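You operate a simulated robot arm through the tools that you are given. There is no shell and no other tool. Be economical: measure what you need, move in short steps, check, and stop when the job is done.

The job below is to be done with a simulated two-armed robot. You get a single attempt, and the scene is never put back.

JOB
Set the oil feed knob to 6 with the air bled off, then set the air to 7 bar.
Fine: shut the supply and bleed the dial to 0 first; open the supply again after.
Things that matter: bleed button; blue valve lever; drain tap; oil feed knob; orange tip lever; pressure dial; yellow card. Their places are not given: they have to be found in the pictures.

Only the result counts: the job must be done as asked and must still hold three seconds after the hand-in. Knocking over, shifting, dropping, spilling or breaking anything else fails it.

ROBOT AND FRAMES
Two 7-joint arms with fingered hands on one trunk that stands fixed in place. Base frame: the origin is at the foot of the trunk, x ahead of it, y to its left, z up. Readings come in m, degrees, newtons and seconds.
The left shoulder is at [0.07, 0.139, 1.133], the right one opposite. With the tool pointing down near the work surface each hand reaches from about 0.1 to 0.7 m from the base axis, measured 20 degrees to its own side. Payload 3.9 kg a hand.
Tool frame (each hand has its own): the origin (TCP) lies between the finger pads and is the grasp point; the fingertips stand 0.029 m ahead of it; z points along the fingers, y is the line along which they close. Largest opening 0.1 m; the body of the gripper starts 0.034 m behind the TCP. The gripper is a hand of 5 fingers: y runs from the thumb to the fingers, the wrist lies at [-0.015, -0.105, -0.177] in the tool frame, and closing takes about 1.5 s.
Orientation is that of the tool frame in the base frame, as a unit quaternion [x, y, z, w]. With the fingers straight down and the wrist toward the robot, the tool's x, y and z point along [0, 1, 0], [1, 0, 0] and [0, 0, -1] of the base frame.

CONTROLS
- The arms move only by the tool servo_tool. It takes "left_moves", "right_moves" or both (then of equal length, played together; a hand with none holds still); each is a list of rows, each a list of 6 numbers: the shift along the tool's x, y, z in m, then the turn, a rotation vector about the tool's x, y, z in degrees. In form: [[tx, ty, tz, wx, wy, wz], ...]. A call has 1 to 10 rows; each row shifts and turns the commanded pose from where the row before left it, along the tool's axes as they then stand. "left_jaw" and "right_jaw" are, for a hand that has rows, the opening, from 0 (shut) to 1 (fully open), set as the call begins (left out, the last holds). Each row takes 0.2 s and may step no farther than 0.05 m and 8.6 degrees from the row before; otherwise, or with a gripper value out of range, the whole call is refused. A pose out of reach is approached as far as the arm can. The call stops where the force on the tool passes 40 N (or 10 N more than at its start, if that is more) or the arm is blocked; 0.2 s more then pass. Each finger travels about 0.153 m/s and halts on what it meets, pressing with about 23 N; the grip force reading is that of the motor and also rises with nothing between the fingers. The clock runs only during rows and for 0.2 s after the last one: add rows that do not move to give the fingers time. It gives the time, the measured TCP pose, the force on the tool (base axes), the opening and the grip force at its end, in the units of the frame above (readings bear some noise), with the torque about the TCP (base axes, N m) and any sound that the robot's microphone picked up.
- Cameras (640 x 400 px; columns grow to the right, rows downward): "scene" is now at [0.1408, 0.0134, 1.4617]; the picture's right is [0.14, -0.99, 0.00], its down [-0.55, -0.08, -0.83] and it looks along [0.82, 0.12, -0.56] (base axes); focal length 274 px, centre (320, 200). "left" rides on the left gripper at [-0.065, -0.086, -0.121] in its tool frame; the picture's right is [-0.76, -0.31, 0.58], its down [0.59, -0.70, 0.40] and it looks along [0.28, 0.64, 0.71] (tool axes); focal length 247 px, centre (320, 200). "right" rides on the right gripper at [0.066, -0.086, -0.121] in its tool frame; the picture's right is [-0.76, 0.31, -0.58], its down [-0.59, -0.70, 0.40] and it looks along [-0.28, 0.64, 0.71] (tool axes); focal length 247 px, centre (320, 200).
- grab_frame(camera): a new picture of that camera. The clock stands still meanwhile.
- lift_body(by): slides the trunk up (or, below 0, down) by that many m; the arms and the scene camera ride with it, the base frame stays. It gives what a move gives, with no picture.
- curl_fingers(index, middle, ring, little, thumb_bend, thumb_turn, hand): sets how far each is bent, from 0 (flat) to 1 (curled in); at 0.3 the hand is open as for a grip, at 0.7 the pads meet at the TCP. One left out holds its place. A second passes; each finger stops where it meets its share of the squeeze, and holds until it gets a number again. A gripper value or a shape takes the hand back. It gives what a move gives, with no picture; readings hold the bend of each and the force on index, middle, ring, little, thumb and palm. thumb_turn goes from beside the hand (0) to across from the fingers (1), as for a grip.
- set_grasp(shape, hand): the hand has 5 fingers and takes this shape, open, in about a second: jaw (thumb against the fingers, like two jaws); tri (thumb and two fingers); tip (a fingertip pinch); poke (one finger out to press); point (the index stretched); flat (the hand flat); cup (the hand cupped); fist (a fist). The gripper value then closes the fingers along that shape, each until it touches; the sizes above hold for jaw. It gives what a move gives, with no picture.
- turn_head(pan, tilt): turns the head with the scene camera to pan (to the left, within 86 degrees either way) and tilt (down, from -29 to 69), counted from straight ahead of the robot. It gives what a move gives.
- locate(camera, pixels): for up to 12 pixels [column, row] of the newest picture of that camera ("zoom" is the newest enlarged one), the place [x, y, z] in the base frame of the surface seen there, good to about 0.002 m, but the place of the scene camera against the robot may be out by one fixed shift of up to 0.012 m in any direction. The clock stands still meanwhile.
- enlarge(camera, box): a new picture of the part [left, top, right, bottom] of that camera's present view, enlarged. The clock stands still meanwhile.
- job_done(): hands the job in; it is judged then, once.

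Work in short steps. Measure before you move; look again where a grasp or a placing could have gone wrong, and mend it. You have 80 turns and 56 pictures in all, those below and enlarged ones among them. Open the grippers and draw the arms clear of the work before you hand the job in, unless the task says otherwise; then end with one line.

The tools are called after "Emit:" as name(argument=value, ...) on one line, values as JSON. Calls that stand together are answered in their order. servo_tool: Moves the arms, as the interface text tells. Its arguments: {"type":"object","properties":{"left_moves":{"type":"array"},"left_jaw":{"type":"number"},"right_moves":{"type":"array"},"right_jaw":{"type":"number"}},"required":[]} The other tools are called the same way: lift_body (by) slides the trunk up or down; set_grasp (shape, hand) gives the hand a shape; curl_fingers (index, middle, ring, little, thumb_bend, thumb_turn, hand) moves the fingers one by one; turn_head (pan, tilt) turns the head that bears the scene camera; grab_frame (camera) takes a picture; locate (camera, pixels) gives the place of the surface under pixels of a picture; enlarge (camera, box) takes an enlarged picture of a part of a camera's view; job_done () hands the job in.

At the start:

```text
time_s: 0.0
left_tool_pos: [0.5253, 0.2735, 1.2969]
left_orientation: [0.676, 0.737, -0.001, 0.001]
left_force: [0.1, -0.6, -0.2]
left_torque: [-0.02, 0.0, 0.0]
left_grip_width: 0.1
left_finger_force: 0.1
left_shape: jaw
left_bend: [0.3, 0.3, 0.3, 0.3, 0.3, 0.98]
left_finger forces: [0.0, 0.0, 0.0, 0.0, 0.1, 0.0]
right_tool_pos: [0.4797, -0.1362, 1.3154]
right_orientation: [0.675, 0.738, 0.0, 0.0]
right_force: [0.7, 0.1, -0.1]
right_torque: [0.01, 0.0, 0.0]
right_grip_width: 0.0997
right_finger_force: 0.1
right_shape: jaw
right_bend: [0.3, 0.3, 0.3, 0.3, 0.3, 0.98]
right_finger forces: [0.0, 0.0, 0.0, 0.0, 0.0, 0.2]
trunk travel left (down, up): [-0.775, 0.065]
head pan, tilt: [8.0, 33.9]
```

scene: 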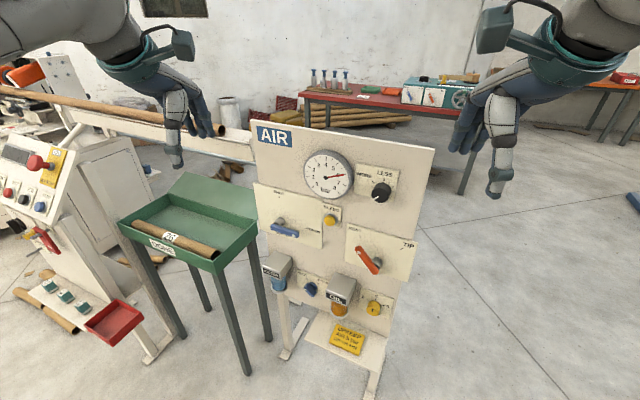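
right: 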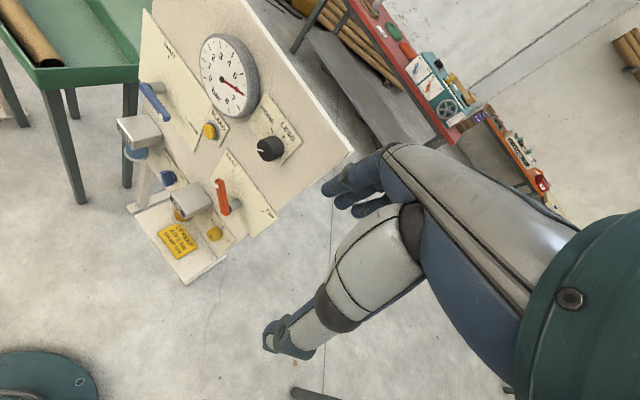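
left: 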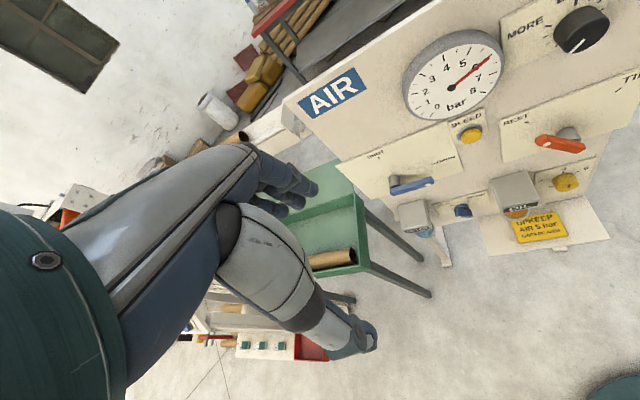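

The board with dial (327,175), black knob (381,192), blue lever (285,230), bleed button (330,220), orange lever (368,260) and the card (347,339) is in view. I enlarge it to read labels.

Emit:
enlarge(camera="scene", box=[240, 120, 440, 245])

Emit:
enlarge(camera="scene", box=[240, 235, 440, 360])

Emit:
enlarge(camera="left", box=[380, 0, 640, 250])

```text
3.20 times, centred on (340, 182) of scene
```

zoom: 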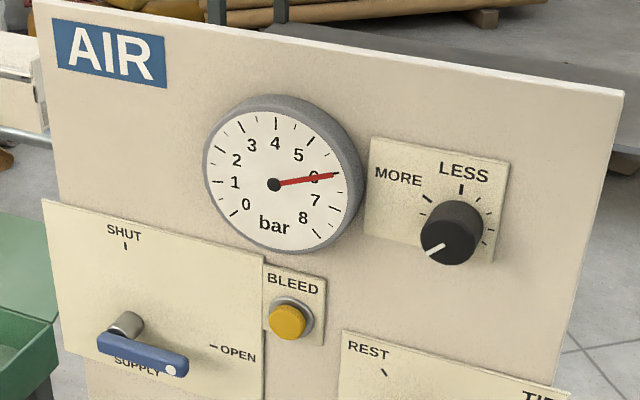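

```text
3.20 times, centred on (340, 298) of scene
```

zoom: 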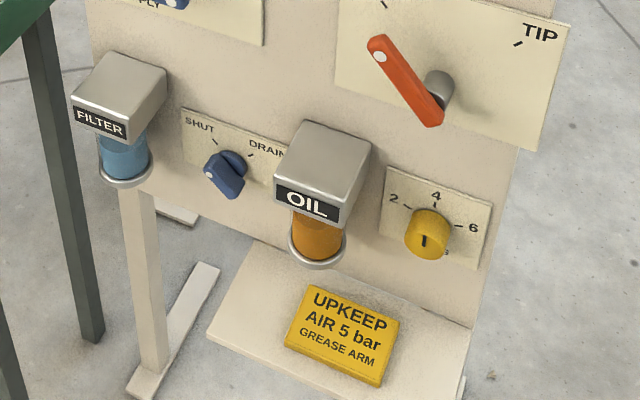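

```text
1.60 times, centred on (510, 125) of left
```

zoom: 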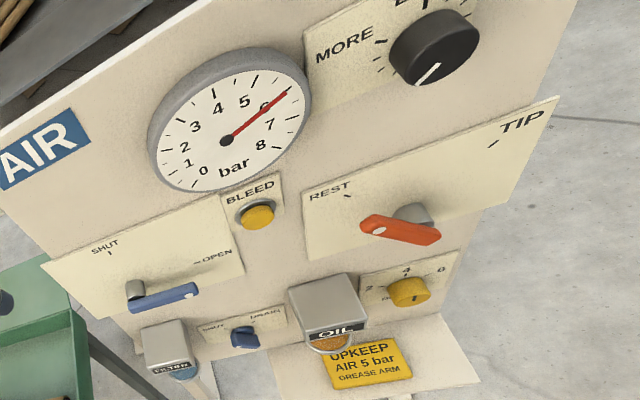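

The dial reads 6; the blue lever points to OPEN, and the job asks for 7 bar (the card's 5 bar is for upkeep). I measure the parts.

Emit:
grab_frame(camera="scene")

Emit:
locate(camera="scene", pixels=[[327, 177], [381, 191], [330, 219], [277, 222], [296, 233], [374, 308], [376, 267], [358, 249], [310, 289], [262, 165], [420, 165], [395, 340]])

Emit:
enlarge(camera="scene", box=[344, 276, 408, 316])

```text
49 pictures are left
```

scene: 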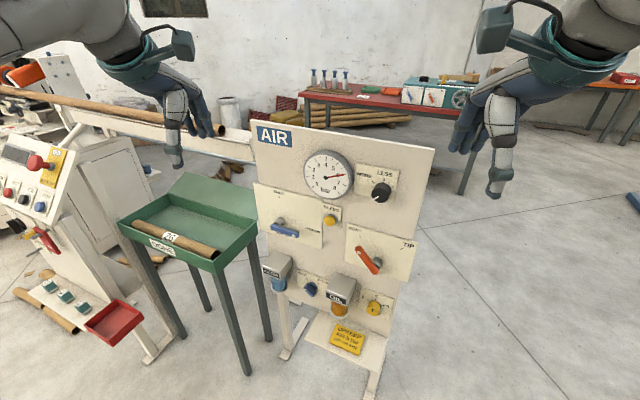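

```text
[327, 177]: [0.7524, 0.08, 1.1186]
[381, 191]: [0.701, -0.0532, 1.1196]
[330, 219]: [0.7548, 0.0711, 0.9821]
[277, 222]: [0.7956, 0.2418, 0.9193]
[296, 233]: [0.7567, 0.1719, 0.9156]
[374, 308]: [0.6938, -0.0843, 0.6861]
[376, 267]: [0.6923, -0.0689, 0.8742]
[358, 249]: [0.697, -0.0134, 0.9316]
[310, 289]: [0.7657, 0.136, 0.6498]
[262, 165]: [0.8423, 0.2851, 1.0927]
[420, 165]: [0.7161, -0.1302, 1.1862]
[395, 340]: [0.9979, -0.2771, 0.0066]
```

```text
10.00 times, centred on (376, 296) of scene
```

zoom: 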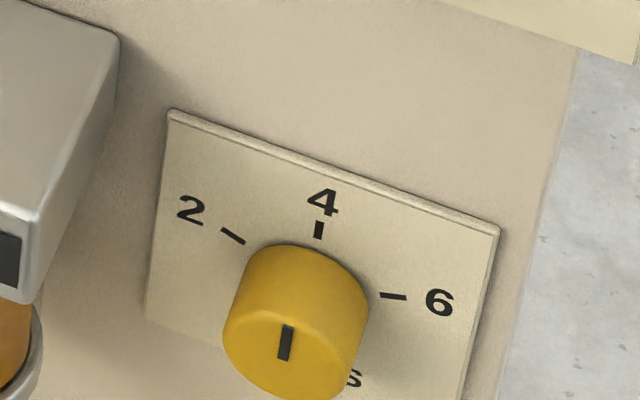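

Board is vertical, plane x≈0.756+0.303y, so it faces along (0.957,-0.29,0). I turn both hands to point forward at it, standing well back.

Emit:
servo_tool(left_moves=[[0, 0, 0, 0, 0, 7.27], [0, 0, 0, 0, 0, 7.27], [0, 0, 0, 0, 0, 7.27], [0, 0, 0, -8.18, 0, 0], [0, 0, 0, -8.18, 0, 0], [0, 0, 0, -8.18, 0, 0], [0, 0, 0, -8.18, 0, 0], [0, 0, 0, -8.18, 0, 0]], right_moves=[[0, 0, 0, 0, 0, 7.27], [0, 0, 0, 0, 0, 7.27], [0, 0, 0, 0, 0, 7.27], [0, 0, 0, -8.18, 0, 0], [0, 0, 0, -8.18, 0, 0], [0, 0, 0, -8.18, 0, 0], [0, 0, 0, -8.18, 0, 0], [0, 0, 0, -8.18, 0, 0]])

Emit:
locate(camera="scene", pixels=[[213, 268], [258, 232], [400, 230], [330, 255], [340, 292], [275, 262], [308, 345], [386, 345], [347, 340], [285, 352]])

```text
time_s: 1.8
left_tool_pos: [0.5263, 0.2744, 1.298]
left_orientation: [0.752, 0.558, 0.21, 0.282]
left_force: [-0.3, 0.2, 0.0]
left_torque: [0.02, 0.01, 0.0]
left_grip_width: 0.0999
left_finger_force: 0.1
left_shape: jaw
left_bend: [0.3, 0.3, 0.3, 0.3, 0.3, 0.98]
left_finger forces: [0.0, 0.1, 0.0, 0.0, 0.0, 0.0]
right_tool_pos: [0.4804, -0.1379, 1.3151]
right_orientation: [0.752, 0.557, 0.21, 0.283]
right_force: [-0.9, 0.2, 0.5]
right_torque: [-0.02, -0.01, 0.01]
right_grip_width: 0.0999
right_finger_force: 0.1
right_shape: jaw
right_bend: [0.3, 0.3, 0.3, 0.3, 0.3, 0.98]
right_finger forces: [0.0, 0.0, 0.0, 0.0, 0.0, 0.0]
trunk travel left (down, up): [-0.775, 0.065]
head pan, tilt: [8.0, 33.9]
```

```text
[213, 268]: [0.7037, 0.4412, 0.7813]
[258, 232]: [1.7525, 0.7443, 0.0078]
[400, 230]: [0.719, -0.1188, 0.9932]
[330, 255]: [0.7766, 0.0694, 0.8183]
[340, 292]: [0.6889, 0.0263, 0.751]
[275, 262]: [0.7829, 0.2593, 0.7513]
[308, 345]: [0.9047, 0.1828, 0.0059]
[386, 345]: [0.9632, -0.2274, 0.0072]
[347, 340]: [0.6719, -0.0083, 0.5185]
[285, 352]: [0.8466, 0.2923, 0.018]
```

Hands are turning as planned. I finish the pitch, draw back a bit, then lower the trunk to work at lever height.

Emit:
servo_tool(left_moves=[[0, 0, 0, -8.18, 0, 0], [0, 0, 0, -8.18, 0, 0], [0, 0, 0, -8.18, 0, 0], [0, 0, 0, -8.18, 0, 0], [0, 0, 0, -8.18, 0, 0], [0, 0, -0.03, -8.18, 0, 0], [0, 0, -0.03, 0, 0, 0]], right_moves=[[0, 0, 0, -8.18, 0, 0], [0, 0, 0, -8.18, 0, 0], [0, 0, 0, -8.18, 0, 0], [0, 0, 0, -8.18, 0, 0], [0, 0, 0, -8.18, 0, 0], [0, 0, -0.03, -8.18, 0, 0], [-0.03, 0, -0.03, 0, 0, 0]])

Emit:
lift_body(by=-0.3)

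Emit:
set_grasp(shape="poke", hand="left")

Emit:
grab_frame(camera="scene")

Emit:
grab_frame(camera="left")

```text
time_s: 3.4
left_tool_pos: [0.4425, 0.3053, 1.3024]
left_orientation: [0.568, 0.419, 0.422, 0.569]
left_force: [0.2, -0.4, 0.7]
left_torque: [0.0, 0.05, 0.02]
left_grip_width: 0.0999
left_finger_force: 0.1
left_shape: jaw
left_bend: [0.3, 0.3, 0.3, 0.3, 0.3, 0.98]
left_finger forces: [0.0, 0.0, 0.0, 0.1, 0.1, 0.0]
left hand out of reach, approached as far as the arm can: row 5, 6
right_tool_pos: [0.4473, -0.1283, 1.3331]
right_orientation: [0.567, 0.42, 0.423, 0.568]
right_force: [-0.1, -0.2, 0.6]
right_torque: [0.03, -0.03, 0.03]
right_grip_width: 0.0999
right_finger_force: 0.0
right_shape: jaw
right_bend: [0.3, 0.3, 0.3, 0.3, 0.3, 0.98]
right_finger forces: [0.0, 0.0, 0.0, 0.0, 0.0, 0.0]
right hand out of reach, approached as far as the arm can: row 7
trunk travel left (down, up): [-0.775, 0.065]
head pan, tilt: [8.0, 33.9]
```

```text
time_s: 6.4
left_tool_pos: [0.4446, 0.3075, 1.001]
left_orientation: [0.568, 0.421, 0.421, 0.568]
left_force: [-0.8, 0.5, 0.0]
left_torque: [0.01, 0.04, 0.0]
left_grip_width: 0.0997
left_finger_force: 0.0
left_shape: jaw
left_bend: [0.3, 0.3, 0.3, 0.3, 0.3, 0.98]
left_finger forces: [0.0, 0.1, 0.1, 0.0, 0.1, 0.0]
right_tool_pos: [0.4482, -0.1288, 1.0315]
right_orientation: [0.568, 0.421, 0.42, 0.569]
right_force: [0.9, -0.5, -0.2]
right_torque: [-0.01, 0.02, 0.0]
right_grip_width: 0.0995
right_finger_force: 0.2
right_shape: jaw
right_bend: [0.3, 0.3, 0.3, 0.3, 0.3, 0.98]
right_finger forces: [0.0, 0.1, 0.0, 0.0, 0.1, 0.0]
trunk travel left (down, up): [-0.475, 0.365]
head pan, tilt: [8.0, 33.9]
```

```text
time_s: 7.3
left_tool_pos: [0.4453, 0.3073, 0.9995]
left_orientation: [0.568, 0.422, 0.421, 0.567]
left_force: [0.1, 0.0, -0.3]
left_torque: [-0.01, -0.01, -0.03]
left_grip_width: 0.0001
left_finger_force: 0.0
left_shape: poke
left_bend: [0.7, 0.7, 0.99, 0.99, 1.0, 1.0]
left_finger forces: [0.1, 0.0, 0.0, 0.1, 0.0, 0.0]
right_tool_pos: [0.4497, -0.128, 1.0321]
right_orientation: [0.567, 0.422, 0.422, 0.568]
right_force: [0.1, -1.3, -0.2]
right_torque: [0.01, 0.01, 0.0]
right_grip_width: 0.0997
right_finger_force: 0.0
right_shape: jaw
right_bend: [0.3, 0.3, 0.3, 0.3, 0.3, 0.98]
right_finger forces: [0.1, 0.0, 0.0, 0.0, 0.1, 0.1]
trunk travel left (down, up): [-0.475, 0.365]
head pan, tilt: [8.0, 33.9]
```

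```text
47 pictures are left
```

scene: 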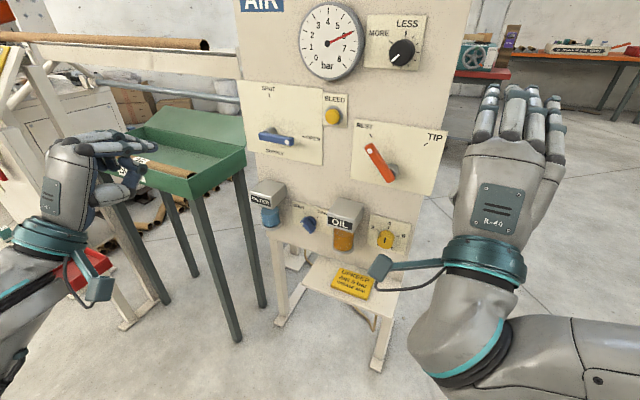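

```text
46 pictures are left
```

left: 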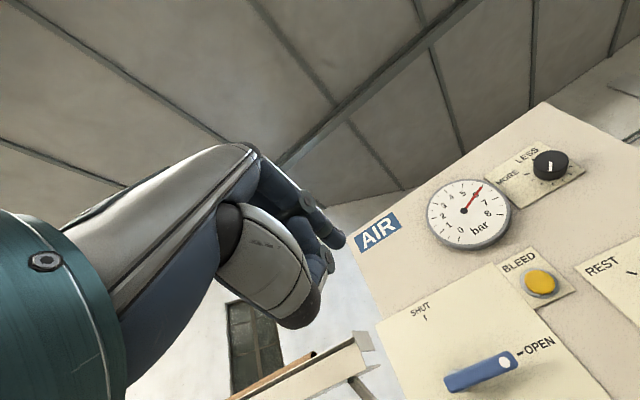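

The view is now head-on. I locate lever, button, finger and labels from here.

Emit:
enlarge(camera="scene", box=[230, 80, 430, 205])

Emit:
locate(camera="scene", pixels=[[263, 136], [277, 139], [290, 143], [333, 116], [145, 169], [125, 188], [386, 240], [402, 52], [309, 224], [340, 205], [140, 146], [360, 280]])

Emit:
enlarge(camera="scene", box=[30, 110, 190, 210])

```text
3.20 times, centred on (330, 142) of scene
```

zoom: 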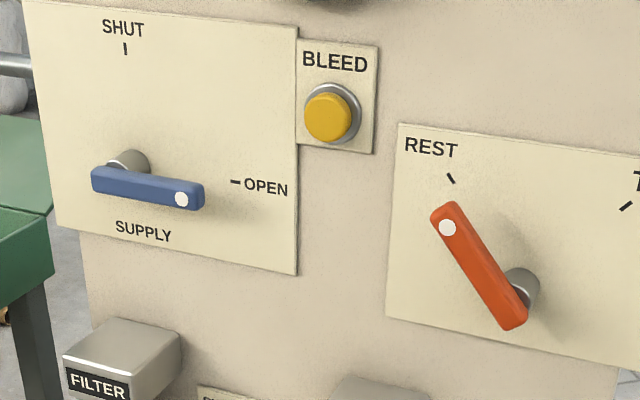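

```text
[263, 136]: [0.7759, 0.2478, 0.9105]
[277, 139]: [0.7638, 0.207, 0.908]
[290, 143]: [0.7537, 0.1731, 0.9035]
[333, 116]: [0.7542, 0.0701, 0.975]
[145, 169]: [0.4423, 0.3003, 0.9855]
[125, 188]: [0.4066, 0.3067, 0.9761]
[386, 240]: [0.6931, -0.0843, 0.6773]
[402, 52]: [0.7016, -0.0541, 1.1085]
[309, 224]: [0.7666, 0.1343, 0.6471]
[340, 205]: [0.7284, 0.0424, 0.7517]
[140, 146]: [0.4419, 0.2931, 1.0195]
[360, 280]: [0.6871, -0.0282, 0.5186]
```

```text
4.00 times, centred on (110, 160) of scene
```

zoom: 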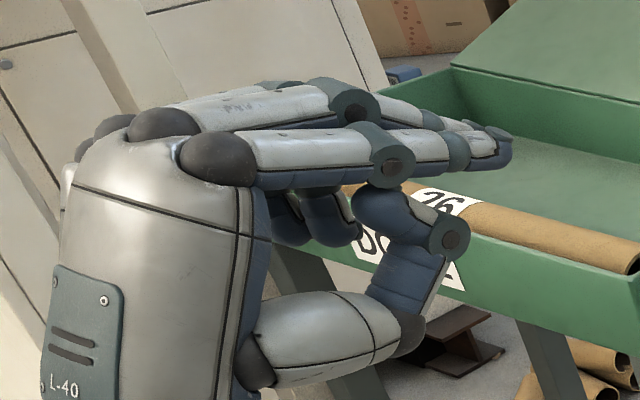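

I locate the same parts through the left hand camera to find the scene camera's shift, plus the fingertip.

Emit:
locate(camera="left", pixels=[[540, 282], [503, 362], [457, 379], [462, 210], [550, 166], [340, 240], [425, 318], [536, 345]])

Emit:
locate(camera="zoom", pixels=[[502, 150], [490, 130], [440, 165], [395, 160], [450, 235]])

Emit:
locate(camera="scene", pixels=[[333, 117], [291, 142], [330, 43], [402, 52]])

```text
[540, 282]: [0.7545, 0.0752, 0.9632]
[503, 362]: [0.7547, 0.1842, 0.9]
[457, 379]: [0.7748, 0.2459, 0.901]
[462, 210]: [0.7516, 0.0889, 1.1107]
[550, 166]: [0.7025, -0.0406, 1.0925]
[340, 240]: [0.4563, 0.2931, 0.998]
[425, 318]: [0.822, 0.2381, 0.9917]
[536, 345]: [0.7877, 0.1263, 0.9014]
```

```text
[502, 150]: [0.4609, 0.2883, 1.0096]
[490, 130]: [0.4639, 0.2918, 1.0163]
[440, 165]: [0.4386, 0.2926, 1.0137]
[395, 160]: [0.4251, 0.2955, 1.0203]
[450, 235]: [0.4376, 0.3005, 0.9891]
```

```text
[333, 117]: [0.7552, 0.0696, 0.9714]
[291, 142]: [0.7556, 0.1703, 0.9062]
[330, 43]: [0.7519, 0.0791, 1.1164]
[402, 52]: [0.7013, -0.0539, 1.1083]
```

The scene camera is off by about (0,-0.008,+0.008); I'll trust the hand camera: lever dot ≈(0.755,0.183,0.900), pivot ≈(0.774,0.242,0.901), button ≈(0.7545,0.075,0.963). I curl the middle finger away so only the index pokes, and move to just in front of and below the lever.

Emit:
curl_fingers(hand="left", middle=1.0)

Emit:
servo_tool(left_moves=[[0, -0.022, 0.044, 0, 0, 0], [0, -0.022, 0.044, 0, 0, 0], [0, -0.022, 0.044, 0, 0, 0], [-0.002, -0.022, 0.044, 0, 0, 0], [-0.002, -0.022, 0.044, 0, 0, 0], [-0.003, -0.022, 0.04, 0, 0, 0]])

Emit:
grab_frame(camera="left")

Emit:
enlarge(camera="scene", box=[190, 70, 350, 170])

```text
time_s: 8.3
left_tool_pos: [0.4436, 0.3078, 1.002]
left_orientation: [0.567, 0.421, 0.422, 0.568]
left_force: [-0.5, 0.7, -0.3]
left_torque: [-0.01, 0.03, 0.02]
left_grip_width: 0.0248
left_finger_force: 0.0
left_shape: fingers
left_bend: [0.7, 1.0, 0.99, 0.99, 1.0, 1.0]
left_finger forces: [0.0, 0.1, 0.0, 0.2, 0.0, 0.1]
right_tool_pos: [0.4481, -0.1284, 1.0332]
right_orientation: [0.568, 0.421, 0.421, 0.568]
right_force: [-1.0, -0.9, 0.5]
right_torque: [0.01, 0.0, 0.01]
right_grip_width: 0.1
right_finger_force: 0.1
right_shape: jaw
right_bend: [0.3, 0.3, 0.3, 0.3, 0.3, 0.98]
right_finger forces: [0.0, 0.1, 0.1, 0.0, 0.0, 0.0]
trunk travel left (down, up): [-0.475, 0.365]
head pan, tilt: [8.0, 33.9]
```

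```text
time_s: 9.7
left_tool_pos: [0.5394, 0.2946, 0.8474]
left_orientation: [0.569, 0.418, 0.42, 0.57]
left_force: [-0.3, -0.1, -0.3]
left_torque: [0.02, 0.02, -0.01]
left_grip_width: 0.0247
left_finger_force: 0.0
left_shape: fingers
left_bend: [0.7, 1.0, 0.99, 0.99, 1.0, 1.0]
left_finger forces: [0.1, 0.0, 0.1, 0.0, 0.0, 0.0]
left hand out of reach, approached as far as the arm can: row 1, 2, 3, 4, 5, 6
right_tool_pos: [0.4491, -0.1273, 1.0327]
right_orientation: [0.567, 0.422, 0.421, 0.568]
right_force: [-0.8, -0.1, 0.4]
right_torque: [-0.02, 0.01, 0.01]
right_grip_width: 0.0999
right_finger_force: 0.0
right_shape: jaw
right_bend: [0.3, 0.3, 0.3, 0.3, 0.3, 0.98]
right_finger forces: [0.0, 0.1, 0.0, 0.0, 0.0, 0.1]
trunk travel left (down, up): [-0.475, 0.365]
head pan, tilt: [8.0, 33.9]
```

```text
43 pictures are left
```

left: 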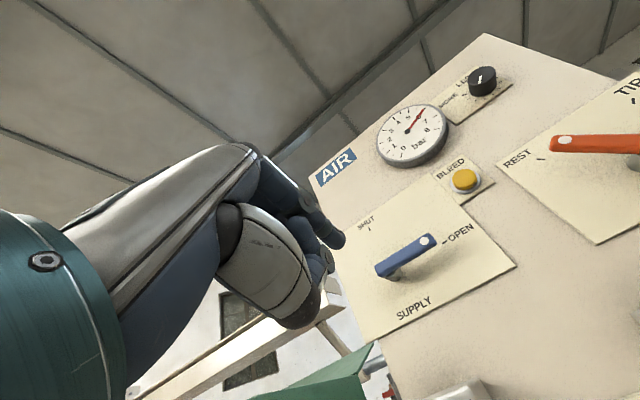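

```text
4.00 times, centred on (270, 120) of scene
```

zoom: 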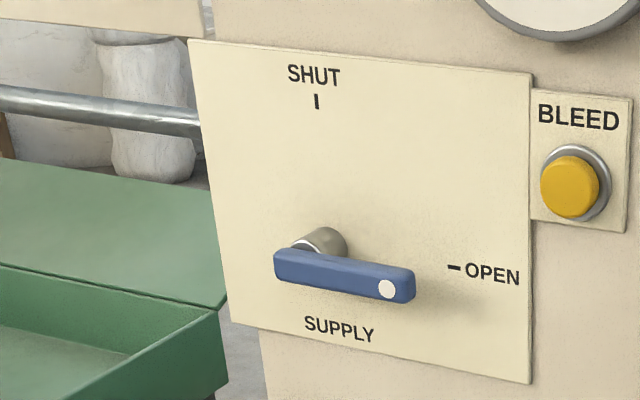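

That orientation runs out of wrist reach. I roll the left hand toward a handshake pose (palm to the right), which suits the arm better.

Emit:
servo_tool(left_moves=[[0, 0, 0, 0, 0, -8.5], [0, 0, 0, 0, 0, -8.5], [0, 0, 0, 0, 0, -8.5], [0, 0, 0, 0, 0, -8.5], [0, 0, 0, 0, 0, -8.5], [0, 0, 0, 0, 0, -8.5], [0, 0, 0, 0, 0, -8.5], [0, 0, 0, 0, 0, -8.5]])

```text
time_s: 11.5
left_tool_pos: [0.5394, 0.2928, 0.8451]
left_orientation: [0.232, 0.668, 0.031, 0.707]
left_force: [-0.8, -0.4, -0.4]
left_torque: [0.0, 0.0, -0.02]
left_grip_width: 0.0251
left_finger_force: 0.1
left_shape: fingers
left_bend: [0.7, 1.0, 0.99, 0.99, 1.0, 1.0]
left_finger forces: [0.0, 0.0, 0.0, 0.0, 0.0, 0.0]
right_tool_pos: [0.4486, -0.1269, 1.0326]
right_orientation: [0.569, 0.42, 0.422, 0.567]
right_force: [-1.1, 0.0, -0.1]
right_torque: [0.02, -0.02, 0.01]
right_grip_width: 0.0996
right_finger_force: 0.1
right_shape: jaw
right_bend: [0.3, 0.3, 0.3, 0.3, 0.3, 0.98]
right_finger forces: [0.0, 0.1, 0.0, 0.0, 0.1, 0.0]
trunk travel left (down, up): [-0.475, 0.365]
head pan, tilt: [8.0, 33.9]
```

No reach trouble now. I go forward to the spot below and in front of the lever end.

Emit:
servo_tool(left_moves=[[-0.0049, -0.0036, 0.0346, 0, 0, 0], [-0.0049, -0.0036, 0.0346, 0, 0, 0], [-0.0049, -0.0036, 0.0346, 0, 0, 0], [-0.0049, -0.0036, 0.0346, 0, 0, 0], [-0.0049, -0.0036, 0.0346, 0, 0, 0]])

Emit:
grab_frame(camera="left")

Emit:
enlarge(camera="scene", box=[190, 70, 350, 170])

```text
time_s: 12.7
left_tool_pos: [0.6966, 0.2161, 0.8594]
left_orientation: [0.236, 0.667, 0.032, 0.706]
left_force: [0.2, -0.9, 1.1]
left_torque: [0.01, 0.01, 0.01]
left_grip_width: 0.025
left_finger_force: 0.1
left_shape: fingers
left_bend: [0.7, 1.0, 0.99, 0.99, 1.0, 1.0]
left_finger forces: [0.1, 0.1, 0.0, 0.0, 0.0, 0.0]
right_tool_pos: [0.4494, -0.1277, 1.0321]
right_orientation: [0.569, 0.421, 0.421, 0.568]
right_force: [-0.7, 0.1, -0.1]
right_torque: [-0.03, -0.01, 0.01]
right_grip_width: 0.0998
right_finger_force: 0.0
right_shape: jaw
right_bend: [0.3, 0.3, 0.3, 0.3, 0.3, 0.98]
right_finger forces: [0.0, 0.1, 0.1, 0.0, 0.0, 0.0]
trunk travel left (down, up): [-0.475, 0.365]
head pan, tilt: [8.0, 33.9]
```

```text
41 pictures are left
```

left: 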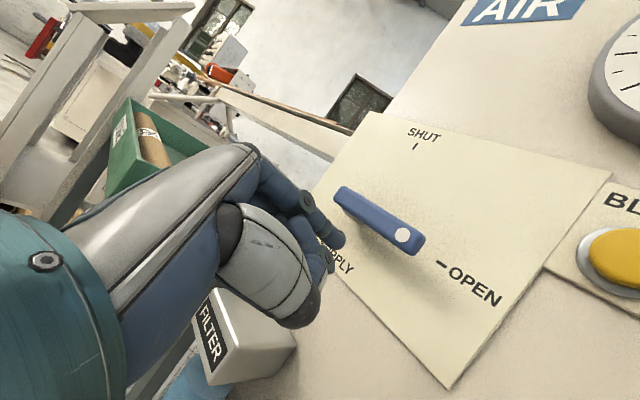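

```text
4.00 times, centred on (270, 120) of scene
```

zoom: 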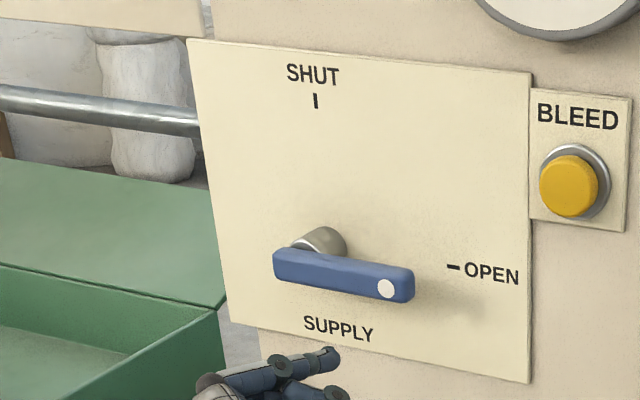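

In position. I locate the lever ends, fingertip and the plate with the hand camera for a precise path.

Emit:
locate(camera="left", pixels=[[403, 235], [344, 196], [375, 220], [341, 241], [328, 265], [425, 142], [455, 255], [613, 249], [240, 322], [410, 248], [420, 248]])

Emit:
locate(camera="zoom", pixels=[[332, 356], [340, 393], [387, 289], [283, 265]])

```text
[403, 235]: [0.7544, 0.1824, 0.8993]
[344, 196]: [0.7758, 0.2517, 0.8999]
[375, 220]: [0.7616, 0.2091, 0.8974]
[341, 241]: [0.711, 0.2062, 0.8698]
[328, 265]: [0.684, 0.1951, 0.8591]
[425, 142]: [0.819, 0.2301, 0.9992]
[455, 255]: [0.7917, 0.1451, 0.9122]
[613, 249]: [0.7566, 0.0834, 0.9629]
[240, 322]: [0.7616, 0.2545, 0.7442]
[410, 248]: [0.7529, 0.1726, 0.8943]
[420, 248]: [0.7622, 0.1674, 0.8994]
```

```text
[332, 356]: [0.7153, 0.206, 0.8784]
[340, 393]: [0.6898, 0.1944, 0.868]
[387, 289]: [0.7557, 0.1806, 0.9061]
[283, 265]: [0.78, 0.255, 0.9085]
```

Fingertip sits 0.05 right of and 0.033 below the pivot. I push in 0.06 beside the lever and sweep it up along an arc to SHUT.

Emit:
servo_tool(left_moves=[[0, 0, 0.02, 0, 0, 0], [0, 0, 0.02, 0, 0, 0], [0, 0, 0.021, 0, 0, 0]])

Emit:
servo_tool(left_moves=[[-0.0192, -0.0008, 0, 0, 0, 0], [-0.0151, 0.0039, 0, 0, 0, 0], [-0.0136, 0.0077, 0, 0, 0, 0], [-0.0112, 0.011, 0, 0, 0, 0], [-0.008, 0.0135, 0, 0, 0, 0], [-0.0041, 0.0152, 0, 0, 0, 0], [-0.0003, 0.0126, 0, 0, 0, 0]])

Emit:
enlarge(camera="scene", box=[190, 0, 390, 170])

```text
time_s: 13.5
left_tool_pos: [0.7548, 0.1998, 0.8595]
left_orientation: [0.235, 0.667, 0.032, 0.707]
left_force: [-0.5, 0.4, 0.2]
left_torque: [-0.01, 0.0, 0.01]
left_grip_width: 0.0248
left_finger_force: 0.0
left_shape: fingers
left_bend: [0.7, 1.0, 0.99, 0.99, 1.0, 1.0]
left_finger forces: [0.1, 0.0, 0.1, 0.0, 0.1, 0.0]
right_tool_pos: [0.4493, -0.1278, 1.032]
right_orientation: [0.569, 0.421, 0.421, 0.567]
right_force: [-0.8, 0.3, -1.0]
right_torque: [0.02, 0.04, 0.02]
right_grip_width: 0.0998
right_finger_force: 0.0
right_shape: jaw
right_bend: [0.3, 0.3, 0.3, 0.3, 0.3, 0.98]
right_finger forces: [0.0, 0.1, 0.0, 0.0, 0.1, 0.1]
trunk travel left (down, up): [-0.475, 0.365]
head pan, tilt: [8.0, 33.9]
```

```text
time_s: 15.1
left_tool_pos: [0.7656, 0.2297, 0.9517]
left_orientation: [0.235, 0.666, 0.032, 0.707]
left_force: [-0.9, 0.4, 0.0]
left_torque: [-0.02, -0.01, -0.02]
left_grip_width: 0.0248
left_finger_force: 0.0
left_shape: fingers
left_bend: [0.7, 1.0, 0.99, 0.99, 1.0, 1.0]
left_finger forces: [0.1, 0.0, 0.1, 0.0, 0.0, 0.0]
right_tool_pos: [0.4478, -0.1288, 1.0324]
right_orientation: [0.569, 0.421, 0.421, 0.568]
right_force: [-0.3, -0.2, 0.6]
right_torque: [0.03, -0.01, -0.04]
right_grip_width: 0.0997
right_finger_force: 0.1
right_shape: jaw
right_bend: [0.3, 0.3, 0.3, 0.3, 0.3, 0.98]
right_finger forces: [0.0, 0.1, 0.1, 0.1, 0.1, 0.1]
trunk travel left (down, up): [-0.475, 0.365]
head pan, tilt: [8.0, 33.9]
```

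```text
2.35 times, centred on (290, 85) of scene
```

zoom: 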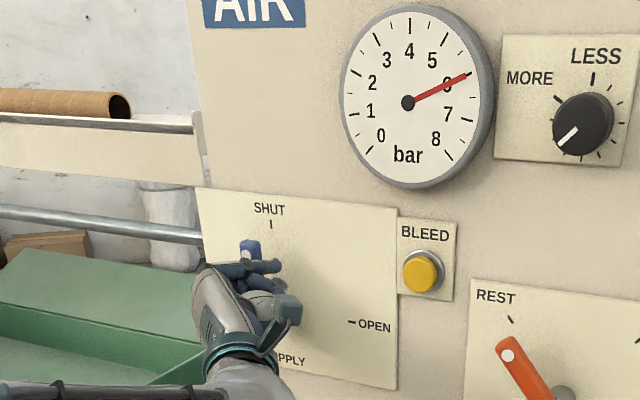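

The lever end shows upright at zoom (250,248). I draw the hand straight back, then check the lever.

Emit:
servo_tool(left_moves=[[0, 0, -0.03, 0, 0, 0], [0, 0, -0.04, 0, 0, 0], [0.02, 0, -0.03, 0, 0, 0]])

Emit:
grab_frame(camera="left")

```text
time_s: 15.9
left_tool_pos: [0.67, 0.2678, 0.9338]
left_orientation: [0.236, 0.666, 0.031, 0.707]
left_force: [0.2, -0.4, -0.6]
left_torque: [-0.04, 0.02, -0.01]
left_grip_width: 0.0247
left_finger_force: 0.1
left_shape: fingers
left_bend: [0.7, 1.0, 0.99, 0.99, 1.0, 1.0]
left_finger forces: [0.0, 0.1, 0.1, 0.1, 0.0, 0.0]
right_tool_pos: [0.4481, -0.1278, 1.0329]
right_orientation: [0.568, 0.421, 0.421, 0.568]
right_force: [-0.6, -0.2, 0.4]
right_torque: [0.01, 0.02, 0.04]
right_grip_width: 0.0997
right_finger_force: 0.1
right_shape: jaw
right_bend: [0.3, 0.3, 0.3, 0.3, 0.3, 0.98]
right_finger forces: [0.1, 0.0, 0.1, 0.0, 0.0, 0.1]
trunk travel left (down, up): [-0.475, 0.365]
head pan, tilt: [8.0, 33.9]
```

```text
38 pictures are left
```

left: 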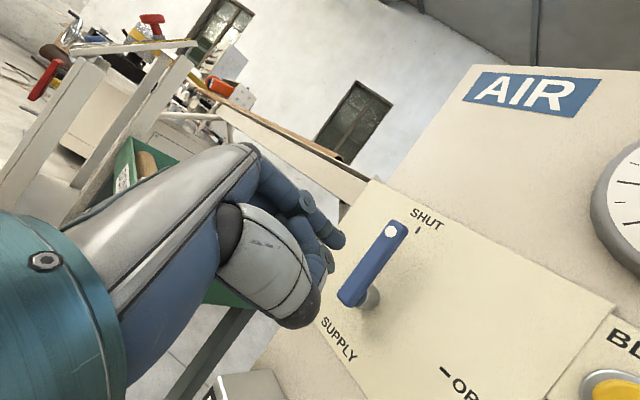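

The lever points up to SHUT; I check that it is truly vertical and get the button's place.

Emit:
locate(camera="left", pixels=[[391, 231], [350, 292], [418, 230], [610, 392], [341, 241]])

```text
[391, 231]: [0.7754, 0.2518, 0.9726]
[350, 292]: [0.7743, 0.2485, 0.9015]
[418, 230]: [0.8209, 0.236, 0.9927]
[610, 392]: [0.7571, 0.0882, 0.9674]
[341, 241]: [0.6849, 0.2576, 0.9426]
```

Lever is vertical at SHUT. Next: move the index in front of the bleed button at about (0.755,0.079,0.964).

Emit:
servo_tool(left_moves=[[-0.01935, -0.03315, 0, 0, 0, 0], [-0.01935, -0.03315, 0, 0, 0, 0], [-0.01935, -0.03315, 0, 0, 0, 0], [-0.01935, -0.03315, 0, 0, 0, 0], [0, 0, 0.042, 0, 0, 0], [0, 0, 0.042, 0, 0, 0]])

Emit:
grab_frame(camera="left")

Emit:
enlarge(camera="scene", box=[270, 0, 430, 160])

```text
time_s: 17.3
left_tool_pos: [0.7092, 0.0931, 0.9554]
left_orientation: [0.236, 0.666, 0.031, 0.707]
left_force: [-0.6, 0.2, -0.2]
left_torque: [0.02, 0.02, -0.01]
left_grip_width: 0.0251
left_finger_force: 0.1
left_shape: fingers
left_bend: [0.7, 1.0, 0.99, 0.99, 1.0, 1.0]
left_finger forces: [0.0, 0.0, 0.1, 0.0, 0.0, 0.1]
right_tool_pos: [0.449, -0.1283, 1.032]
right_orientation: [0.568, 0.421, 0.421, 0.568]
right_force: [0.5, 0.3, 0.7]
right_torque: [0.01, 0.0, -0.02]
right_grip_width: 0.0996
right_finger_force: 0.0
right_shape: jaw
right_bend: [0.3, 0.3, 0.3, 0.3, 0.3, 0.98]
right_finger forces: [0.0, 0.0, 0.0, 0.0, 0.0, 0.1]
trunk travel left (down, up): [-0.475, 0.365]
head pan, tilt: [8.0, 33.9]
```

```text
37 pictures are left
```

left: 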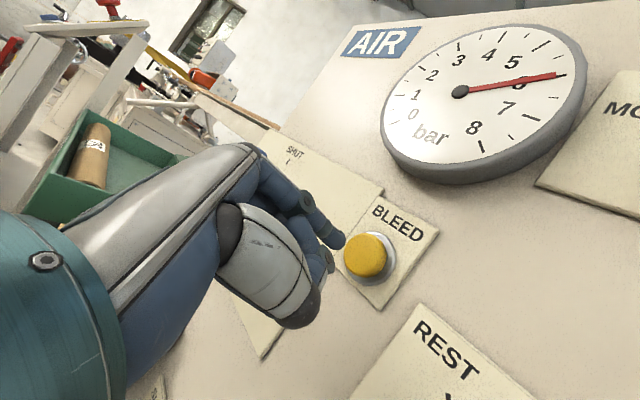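

```text
2.50 times, centred on (350, 80) of scene
```

zoom: 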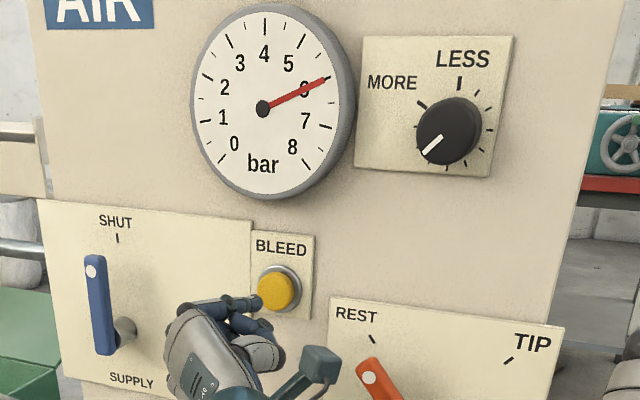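

Emit:
locate(camera="left", pixels=[[362, 256], [341, 241], [352, 240], [375, 275], [330, 262]])

Emit:
locate(camera="zoom", pixels=[[275, 291], [259, 302], [268, 326]])

```text
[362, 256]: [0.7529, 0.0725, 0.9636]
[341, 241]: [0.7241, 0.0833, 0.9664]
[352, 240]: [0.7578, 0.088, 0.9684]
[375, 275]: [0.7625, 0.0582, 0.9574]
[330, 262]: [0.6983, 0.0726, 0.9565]
```

```text
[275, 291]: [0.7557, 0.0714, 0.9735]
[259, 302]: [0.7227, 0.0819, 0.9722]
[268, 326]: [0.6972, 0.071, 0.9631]
```

The tip lines up with the button (0.7535,0.074,0.9635). I press slowly and hold.

Emit:
servo_tool(left_moves=[[0.0015, 0, 0.015, 0, 0, 0], [0, 0, 0.005, 0, 0, 0], [0, 0, 0.004, 0, 0, 0], [0, 0, 0.004, 0, 0, 0], [0, 0, 0.003, 0, 0, 0], [0, 0, 0, 0, 0, 0], [0, 0, 0, 0, 0, 0], [0, 0, 0, 0, 0, 0], [0, 0, 0, 0, 0, 0], [0, 0, 0, 0, 0, 0]])

Emit:
enlarge(camera="scene", box=[270, 0, 430, 160])

```text
time_s: 19.5
left_tool_pos: [0.7359, 0.0894, 0.9547]
left_orientation: [0.235, 0.666, 0.031, 0.707]
left_force: [-10.0, 6.6, 0.1]
left_torque: [-0.04, -0.07, 0.08]
left_grip_width: 0.0245
left_finger_force: 5.6
left_shape: fingers
left_bend: [0.7, 1.0, 0.99, 0.99, 1.0, 1.0]
left_finger forces: [10.8, 0.0, 0.0, 0.0, 0.0, 0.1]
right_tool_pos: [0.4474, -0.1269, 1.0333]
right_orientation: [0.567, 0.421, 0.422, 0.569]
right_force: [0.0, -0.1, -0.5]
right_torque: [0.01, -0.05, 0.0]
right_grip_width: 0.0998
right_finger_force: 0.2
right_shape: jaw
right_bend: [0.3, 0.3, 0.3, 0.3, 0.3, 0.98]
right_finger forces: [0.1, 0.0, 0.1, 0.1, 0.0, 0.0]
trunk travel left (down, up): [-0.475, 0.365]
head pan, tilt: [8.0, 33.9]
heard: click
```

```text
2.50 times, centred on (350, 80) of scene
```

zoom: 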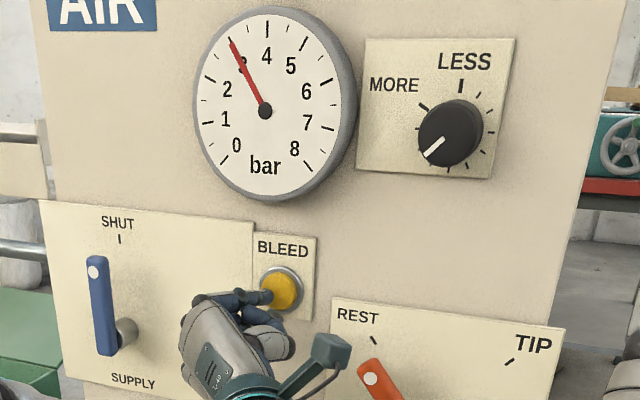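

Click heard, and the dial has dropped to about 3 and is still falling. I keep holding.

Emit:
servo_tool(left_moves=[[0, 0, 0.001, 0, 0, 0], [0, 0, 0, 0, 0, 0], [0, 0, 0, 0, 0, 0], [0, 0, 0, 0, 0, 0], [0, 0, 0, 0, 0, 0], [0, 0, 0, 0, 0, 0], [0, 0, 0, 0, 0, 0], [0, 0, 0, 0, 0, 0], [0, 0, 0, 0, 0, 0], [0, 0, 0, 0, 0, 0]])

Emit:
servo_tool(left_moves=[[0, 0, 0, 0, 0, 0], [0, 0, 0, 0, 0, 0], [0, 0, 0, 0, 0, 0], [0, 0, 0, 0, 0, 0], [0, 0, 0, 0, 0, 0], [0, 0, 0, 0, 0, 0], [0, 0, 0, 0, 0, 0], [0, 0, 0, 0, 0, 0], [0, 0, 0, 0, 0, 0], [0, 0, 0, 0, 0, 0]])

Emit:
enlarge(camera="scene", box=[270, 0, 430, 160])

```text
time_s: 21.7
left_tool_pos: [0.7368, 0.0887, 0.9552]
left_orientation: [0.235, 0.665, 0.031, 0.708]
left_force: [-12.5, 7.5, 0.2]
left_torque: [-0.03, -0.13, 0.12]
left_grip_width: 0.0243
left_finger_force: 7.1
left_shape: fingers
left_bend: [0.7, 1.0, 0.99, 0.99, 1.0, 1.0]
left_finger forces: [13.9, 0.0, 0.0, 0.1, 0.1, 0.0]
right_tool_pos: [0.4466, -0.1262, 1.0338]
right_orientation: [0.568, 0.421, 0.421, 0.568]
right_force: [0.2, 0.0, 0.1]
right_torque: [0.01, -0.02, 0.02]
right_grip_width: 0.0995
right_finger_force: 0.0
right_shape: jaw
right_bend: [0.3, 0.3, 0.3, 0.3, 0.3, 0.98]
right_finger forces: [0.0, 0.1, 0.0, 0.0, 0.0, 0.0]
trunk travel left (down, up): [-0.475, 0.365]
head pan, tilt: [8.0, 33.9]
```

```text
time_s: 23.9
left_tool_pos: [0.7368, 0.0896, 0.9551]
left_orientation: [0.235, 0.666, 0.031, 0.708]
left_force: [-12.6, 8.2, -0.2]
left_torque: [0.0, -0.07, 0.09]
left_grip_width: 0.0243
left_finger_force: 7.2
left_shape: fingers
left_bend: [0.7, 1.0, 0.99, 0.99, 1.0, 1.0]
left_finger forces: [14.0, 0.0, 0.1, 0.0, 0.0, 0.1]
right_tool_pos: [0.4465, -0.1259, 1.0338]
right_orientation: [0.567, 0.421, 0.422, 0.568]
right_force: [0.5, 0.1, -0.8]
right_torque: [-0.02, 0.01, 0.01]
right_grip_width: 0.0999
right_finger_force: 0.1
right_shape: jaw
right_bend: [0.3, 0.3, 0.3, 0.3, 0.3, 0.98]
right_finger forces: [0.1, 0.0, 0.1, 0.0, 0.1, 0.1]
trunk travel left (down, up): [-0.475, 0.365]
head pan, tilt: [8.0, 33.9]
```

```text
2.50 times, centred on (350, 80) of scene
```

zoom: 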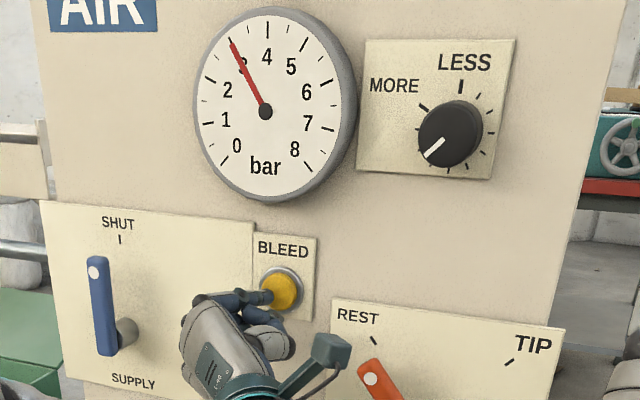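

The dial stays at 3: each press seems to vent a set share. I release and press again.

Emit:
servo_tool(left_moves=[[0, 0, -0.015, 0, 0, 0], [0, 0, 0, 0, 0, 0], [0, 0, 0, 0, 0, 0], [0, 0, 0.011, 0, 0, 0], [0, 0, 0.004, 0, 0, 0], [0, 0, 0, 0, 0, 0], [0, 0, 0, 0, 0, 0], [0, 0, 0, 0, 0, 0], [0, 0, 0, 0, 0, 0], [0, 0, 0, 0, 0, 0]])

Emit:
enlarge(camera="scene", box=[270, 0, 430, 160])

```text
time_s: 26.1
left_tool_pos: [0.7359, 0.0892, 0.9541]
left_orientation: [0.234, 0.666, 0.032, 0.707]
left_force: [-13.2, 8.9, -1.1]
left_torque: [-0.07, -0.09, 0.17]
left_grip_width: 0.0242
left_finger_force: 7.6
left_shape: fingers
left_bend: [0.7, 1.0, 0.99, 0.99, 1.0, 1.0]
left_finger forces: [15.1, 0.0, 0.0, 0.0, 0.0, 0.0]
right_tool_pos: [0.4465, -0.1257, 1.0334]
right_orientation: [0.568, 0.421, 0.422, 0.568]
right_force: [0.6, -0.4, -0.2]
right_torque: [0.02, 0.02, -0.03]
right_grip_width: 0.0998
right_finger_force: 0.0
right_shape: jaw
right_bend: [0.3, 0.3, 0.3, 0.3, 0.3, 0.98]
right_finger forces: [0.0, 0.0, 0.0, 0.0, 0.0, 0.1]
trunk travel left (down, up): [-0.475, 0.365]
head pan, tilt: [8.0, 33.9]
heard: click
```

```text
2.50 times, centred on (350, 80) of scene
```

zoom: 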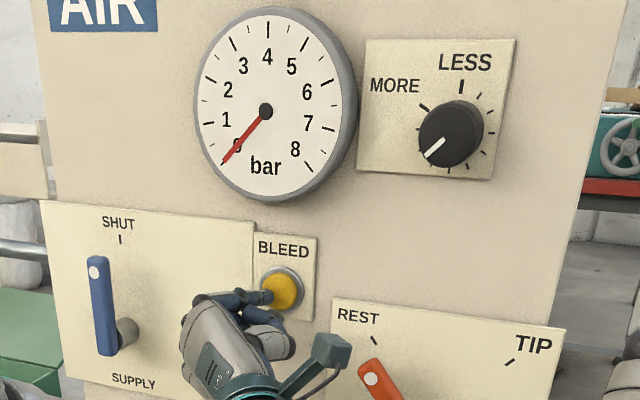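

Dial reads 0. I withdraw the left hand, move the right arm aside, and look at the oil knob.

Emit:
servo_tool(left_moves=[[0, 0, -0.04, 0, 0, 0], [0, 0, -0.04, 0, 0, 0], [0, 0, -0.04, 0, 0, 0], [0, 0, -0.03, 0, 0, 0], [0, 0, 0, 0, 0, 0], [0, 0, 0, 0, 0, 0]], right_moves=[[-0.05, 0, 0, 0, 0, 0], [-0.05, 0, 0, 0, 0, 0], [-0.05, 0, 0, 0, 0, 0], [-0.05, 0, 0, 0, 0, 0], [-0.05, 0, 0, 0, 0, 0], [-0.05, 0, 0, 0, 0, 0]])

Emit:
enlarge(camera="scene", box=[340, 205, 420, 260])

Emit:
grab_frame(camera="scene")

```text
time_s: 27.5
left_tool_pos: [0.5967, 0.13, 0.9529]
left_orientation: [0.235, 0.667, 0.033, 0.706]
left_force: [0.8, -0.2, -1.1]
left_torque: [0.03, -0.02, -0.04]
left_grip_width: 0.0251
left_finger_force: 0.0
left_shape: fingers
left_bend: [0.7, 1.0, 0.99, 0.99, 1.0, 1.0]
left_finger forces: [0.0, 0.0, 0.0, 0.1, 0.0, 0.0]
right_tool_pos: [0.4663, -0.26, 1.0631]
right_orientation: [0.568, 0.421, 0.421, 0.568]
right_force: [0.3, -0.4, 0.1]
right_torque: [0.0, 0.03, 0.03]
right_grip_width: 0.1002
right_finger_force: 0.2
right_shape: jaw
right_bend: [0.3, 0.3, 0.3, 0.3, 0.3, 0.98]
right_finger forces: [0.1, 0.0, 0.0, 0.0, 0.0, 0.0]
right hand out of reach, approached as far as the arm can: row 1, 2, 3, 4, 5, 6
trunk travel left (down, up): [-0.475, 0.365]
head pan, tilt: [8.0, 33.9]
```

```text
7.27 times, centred on (380, 232) of scene
```

zoom: 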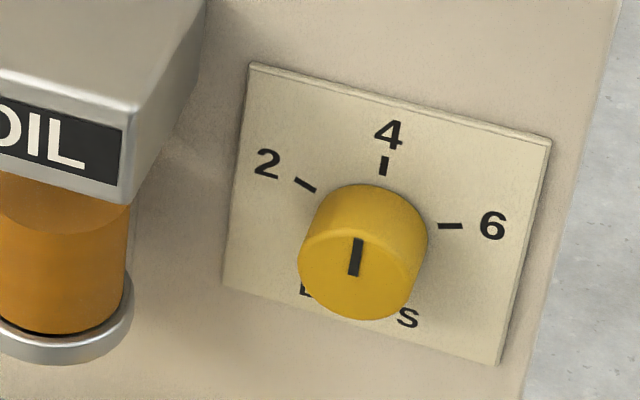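

```text
31 pictures are left
```

scene: 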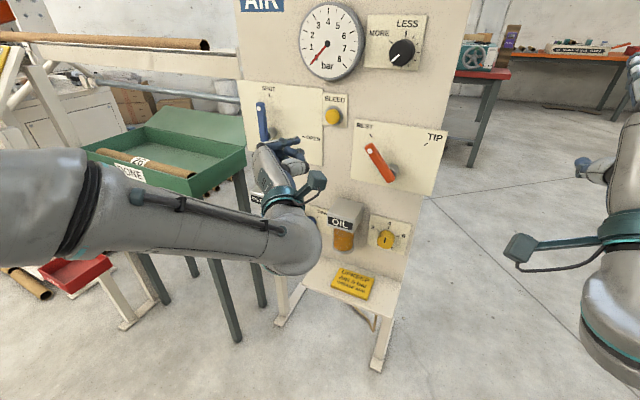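

The oil pointer stands at 4 (mark toward top), 6 lies about 60° clockwise. I check the shelf edge and oil box places before lowering the trunk.

Emit:
locate(camera="scene", pixels=[[306, 285], [380, 314], [360, 300], [333, 222], [354, 229], [346, 245], [363, 205], [387, 240], [384, 227], [397, 236], [373, 228], [265, 195]])

Emit:
locate(camera="zoom", pixels=[[385, 165], [305, 185], [450, 226], [130, 110], [120, 190], [358, 275], [304, 260], [412, 275], [206, 20], [300, 300], [128, 250], [480, 300]])

```text
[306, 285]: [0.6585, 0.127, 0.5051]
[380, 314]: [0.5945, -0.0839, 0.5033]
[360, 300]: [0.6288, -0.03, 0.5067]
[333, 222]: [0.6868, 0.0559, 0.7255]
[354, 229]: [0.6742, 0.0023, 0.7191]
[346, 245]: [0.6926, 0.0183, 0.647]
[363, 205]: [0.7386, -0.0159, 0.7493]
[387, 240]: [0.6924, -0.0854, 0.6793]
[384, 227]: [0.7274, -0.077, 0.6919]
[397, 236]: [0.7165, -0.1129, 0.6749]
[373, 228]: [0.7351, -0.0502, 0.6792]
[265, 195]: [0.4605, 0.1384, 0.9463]
```

```text
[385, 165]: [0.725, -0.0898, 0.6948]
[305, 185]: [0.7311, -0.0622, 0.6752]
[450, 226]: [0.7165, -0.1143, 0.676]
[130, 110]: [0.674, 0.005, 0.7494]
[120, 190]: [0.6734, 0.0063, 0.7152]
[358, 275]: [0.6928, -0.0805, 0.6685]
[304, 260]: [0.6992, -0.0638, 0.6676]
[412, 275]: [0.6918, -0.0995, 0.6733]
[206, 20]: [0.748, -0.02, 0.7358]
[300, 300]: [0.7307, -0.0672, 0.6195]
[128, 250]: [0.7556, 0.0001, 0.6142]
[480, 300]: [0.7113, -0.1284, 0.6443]
```

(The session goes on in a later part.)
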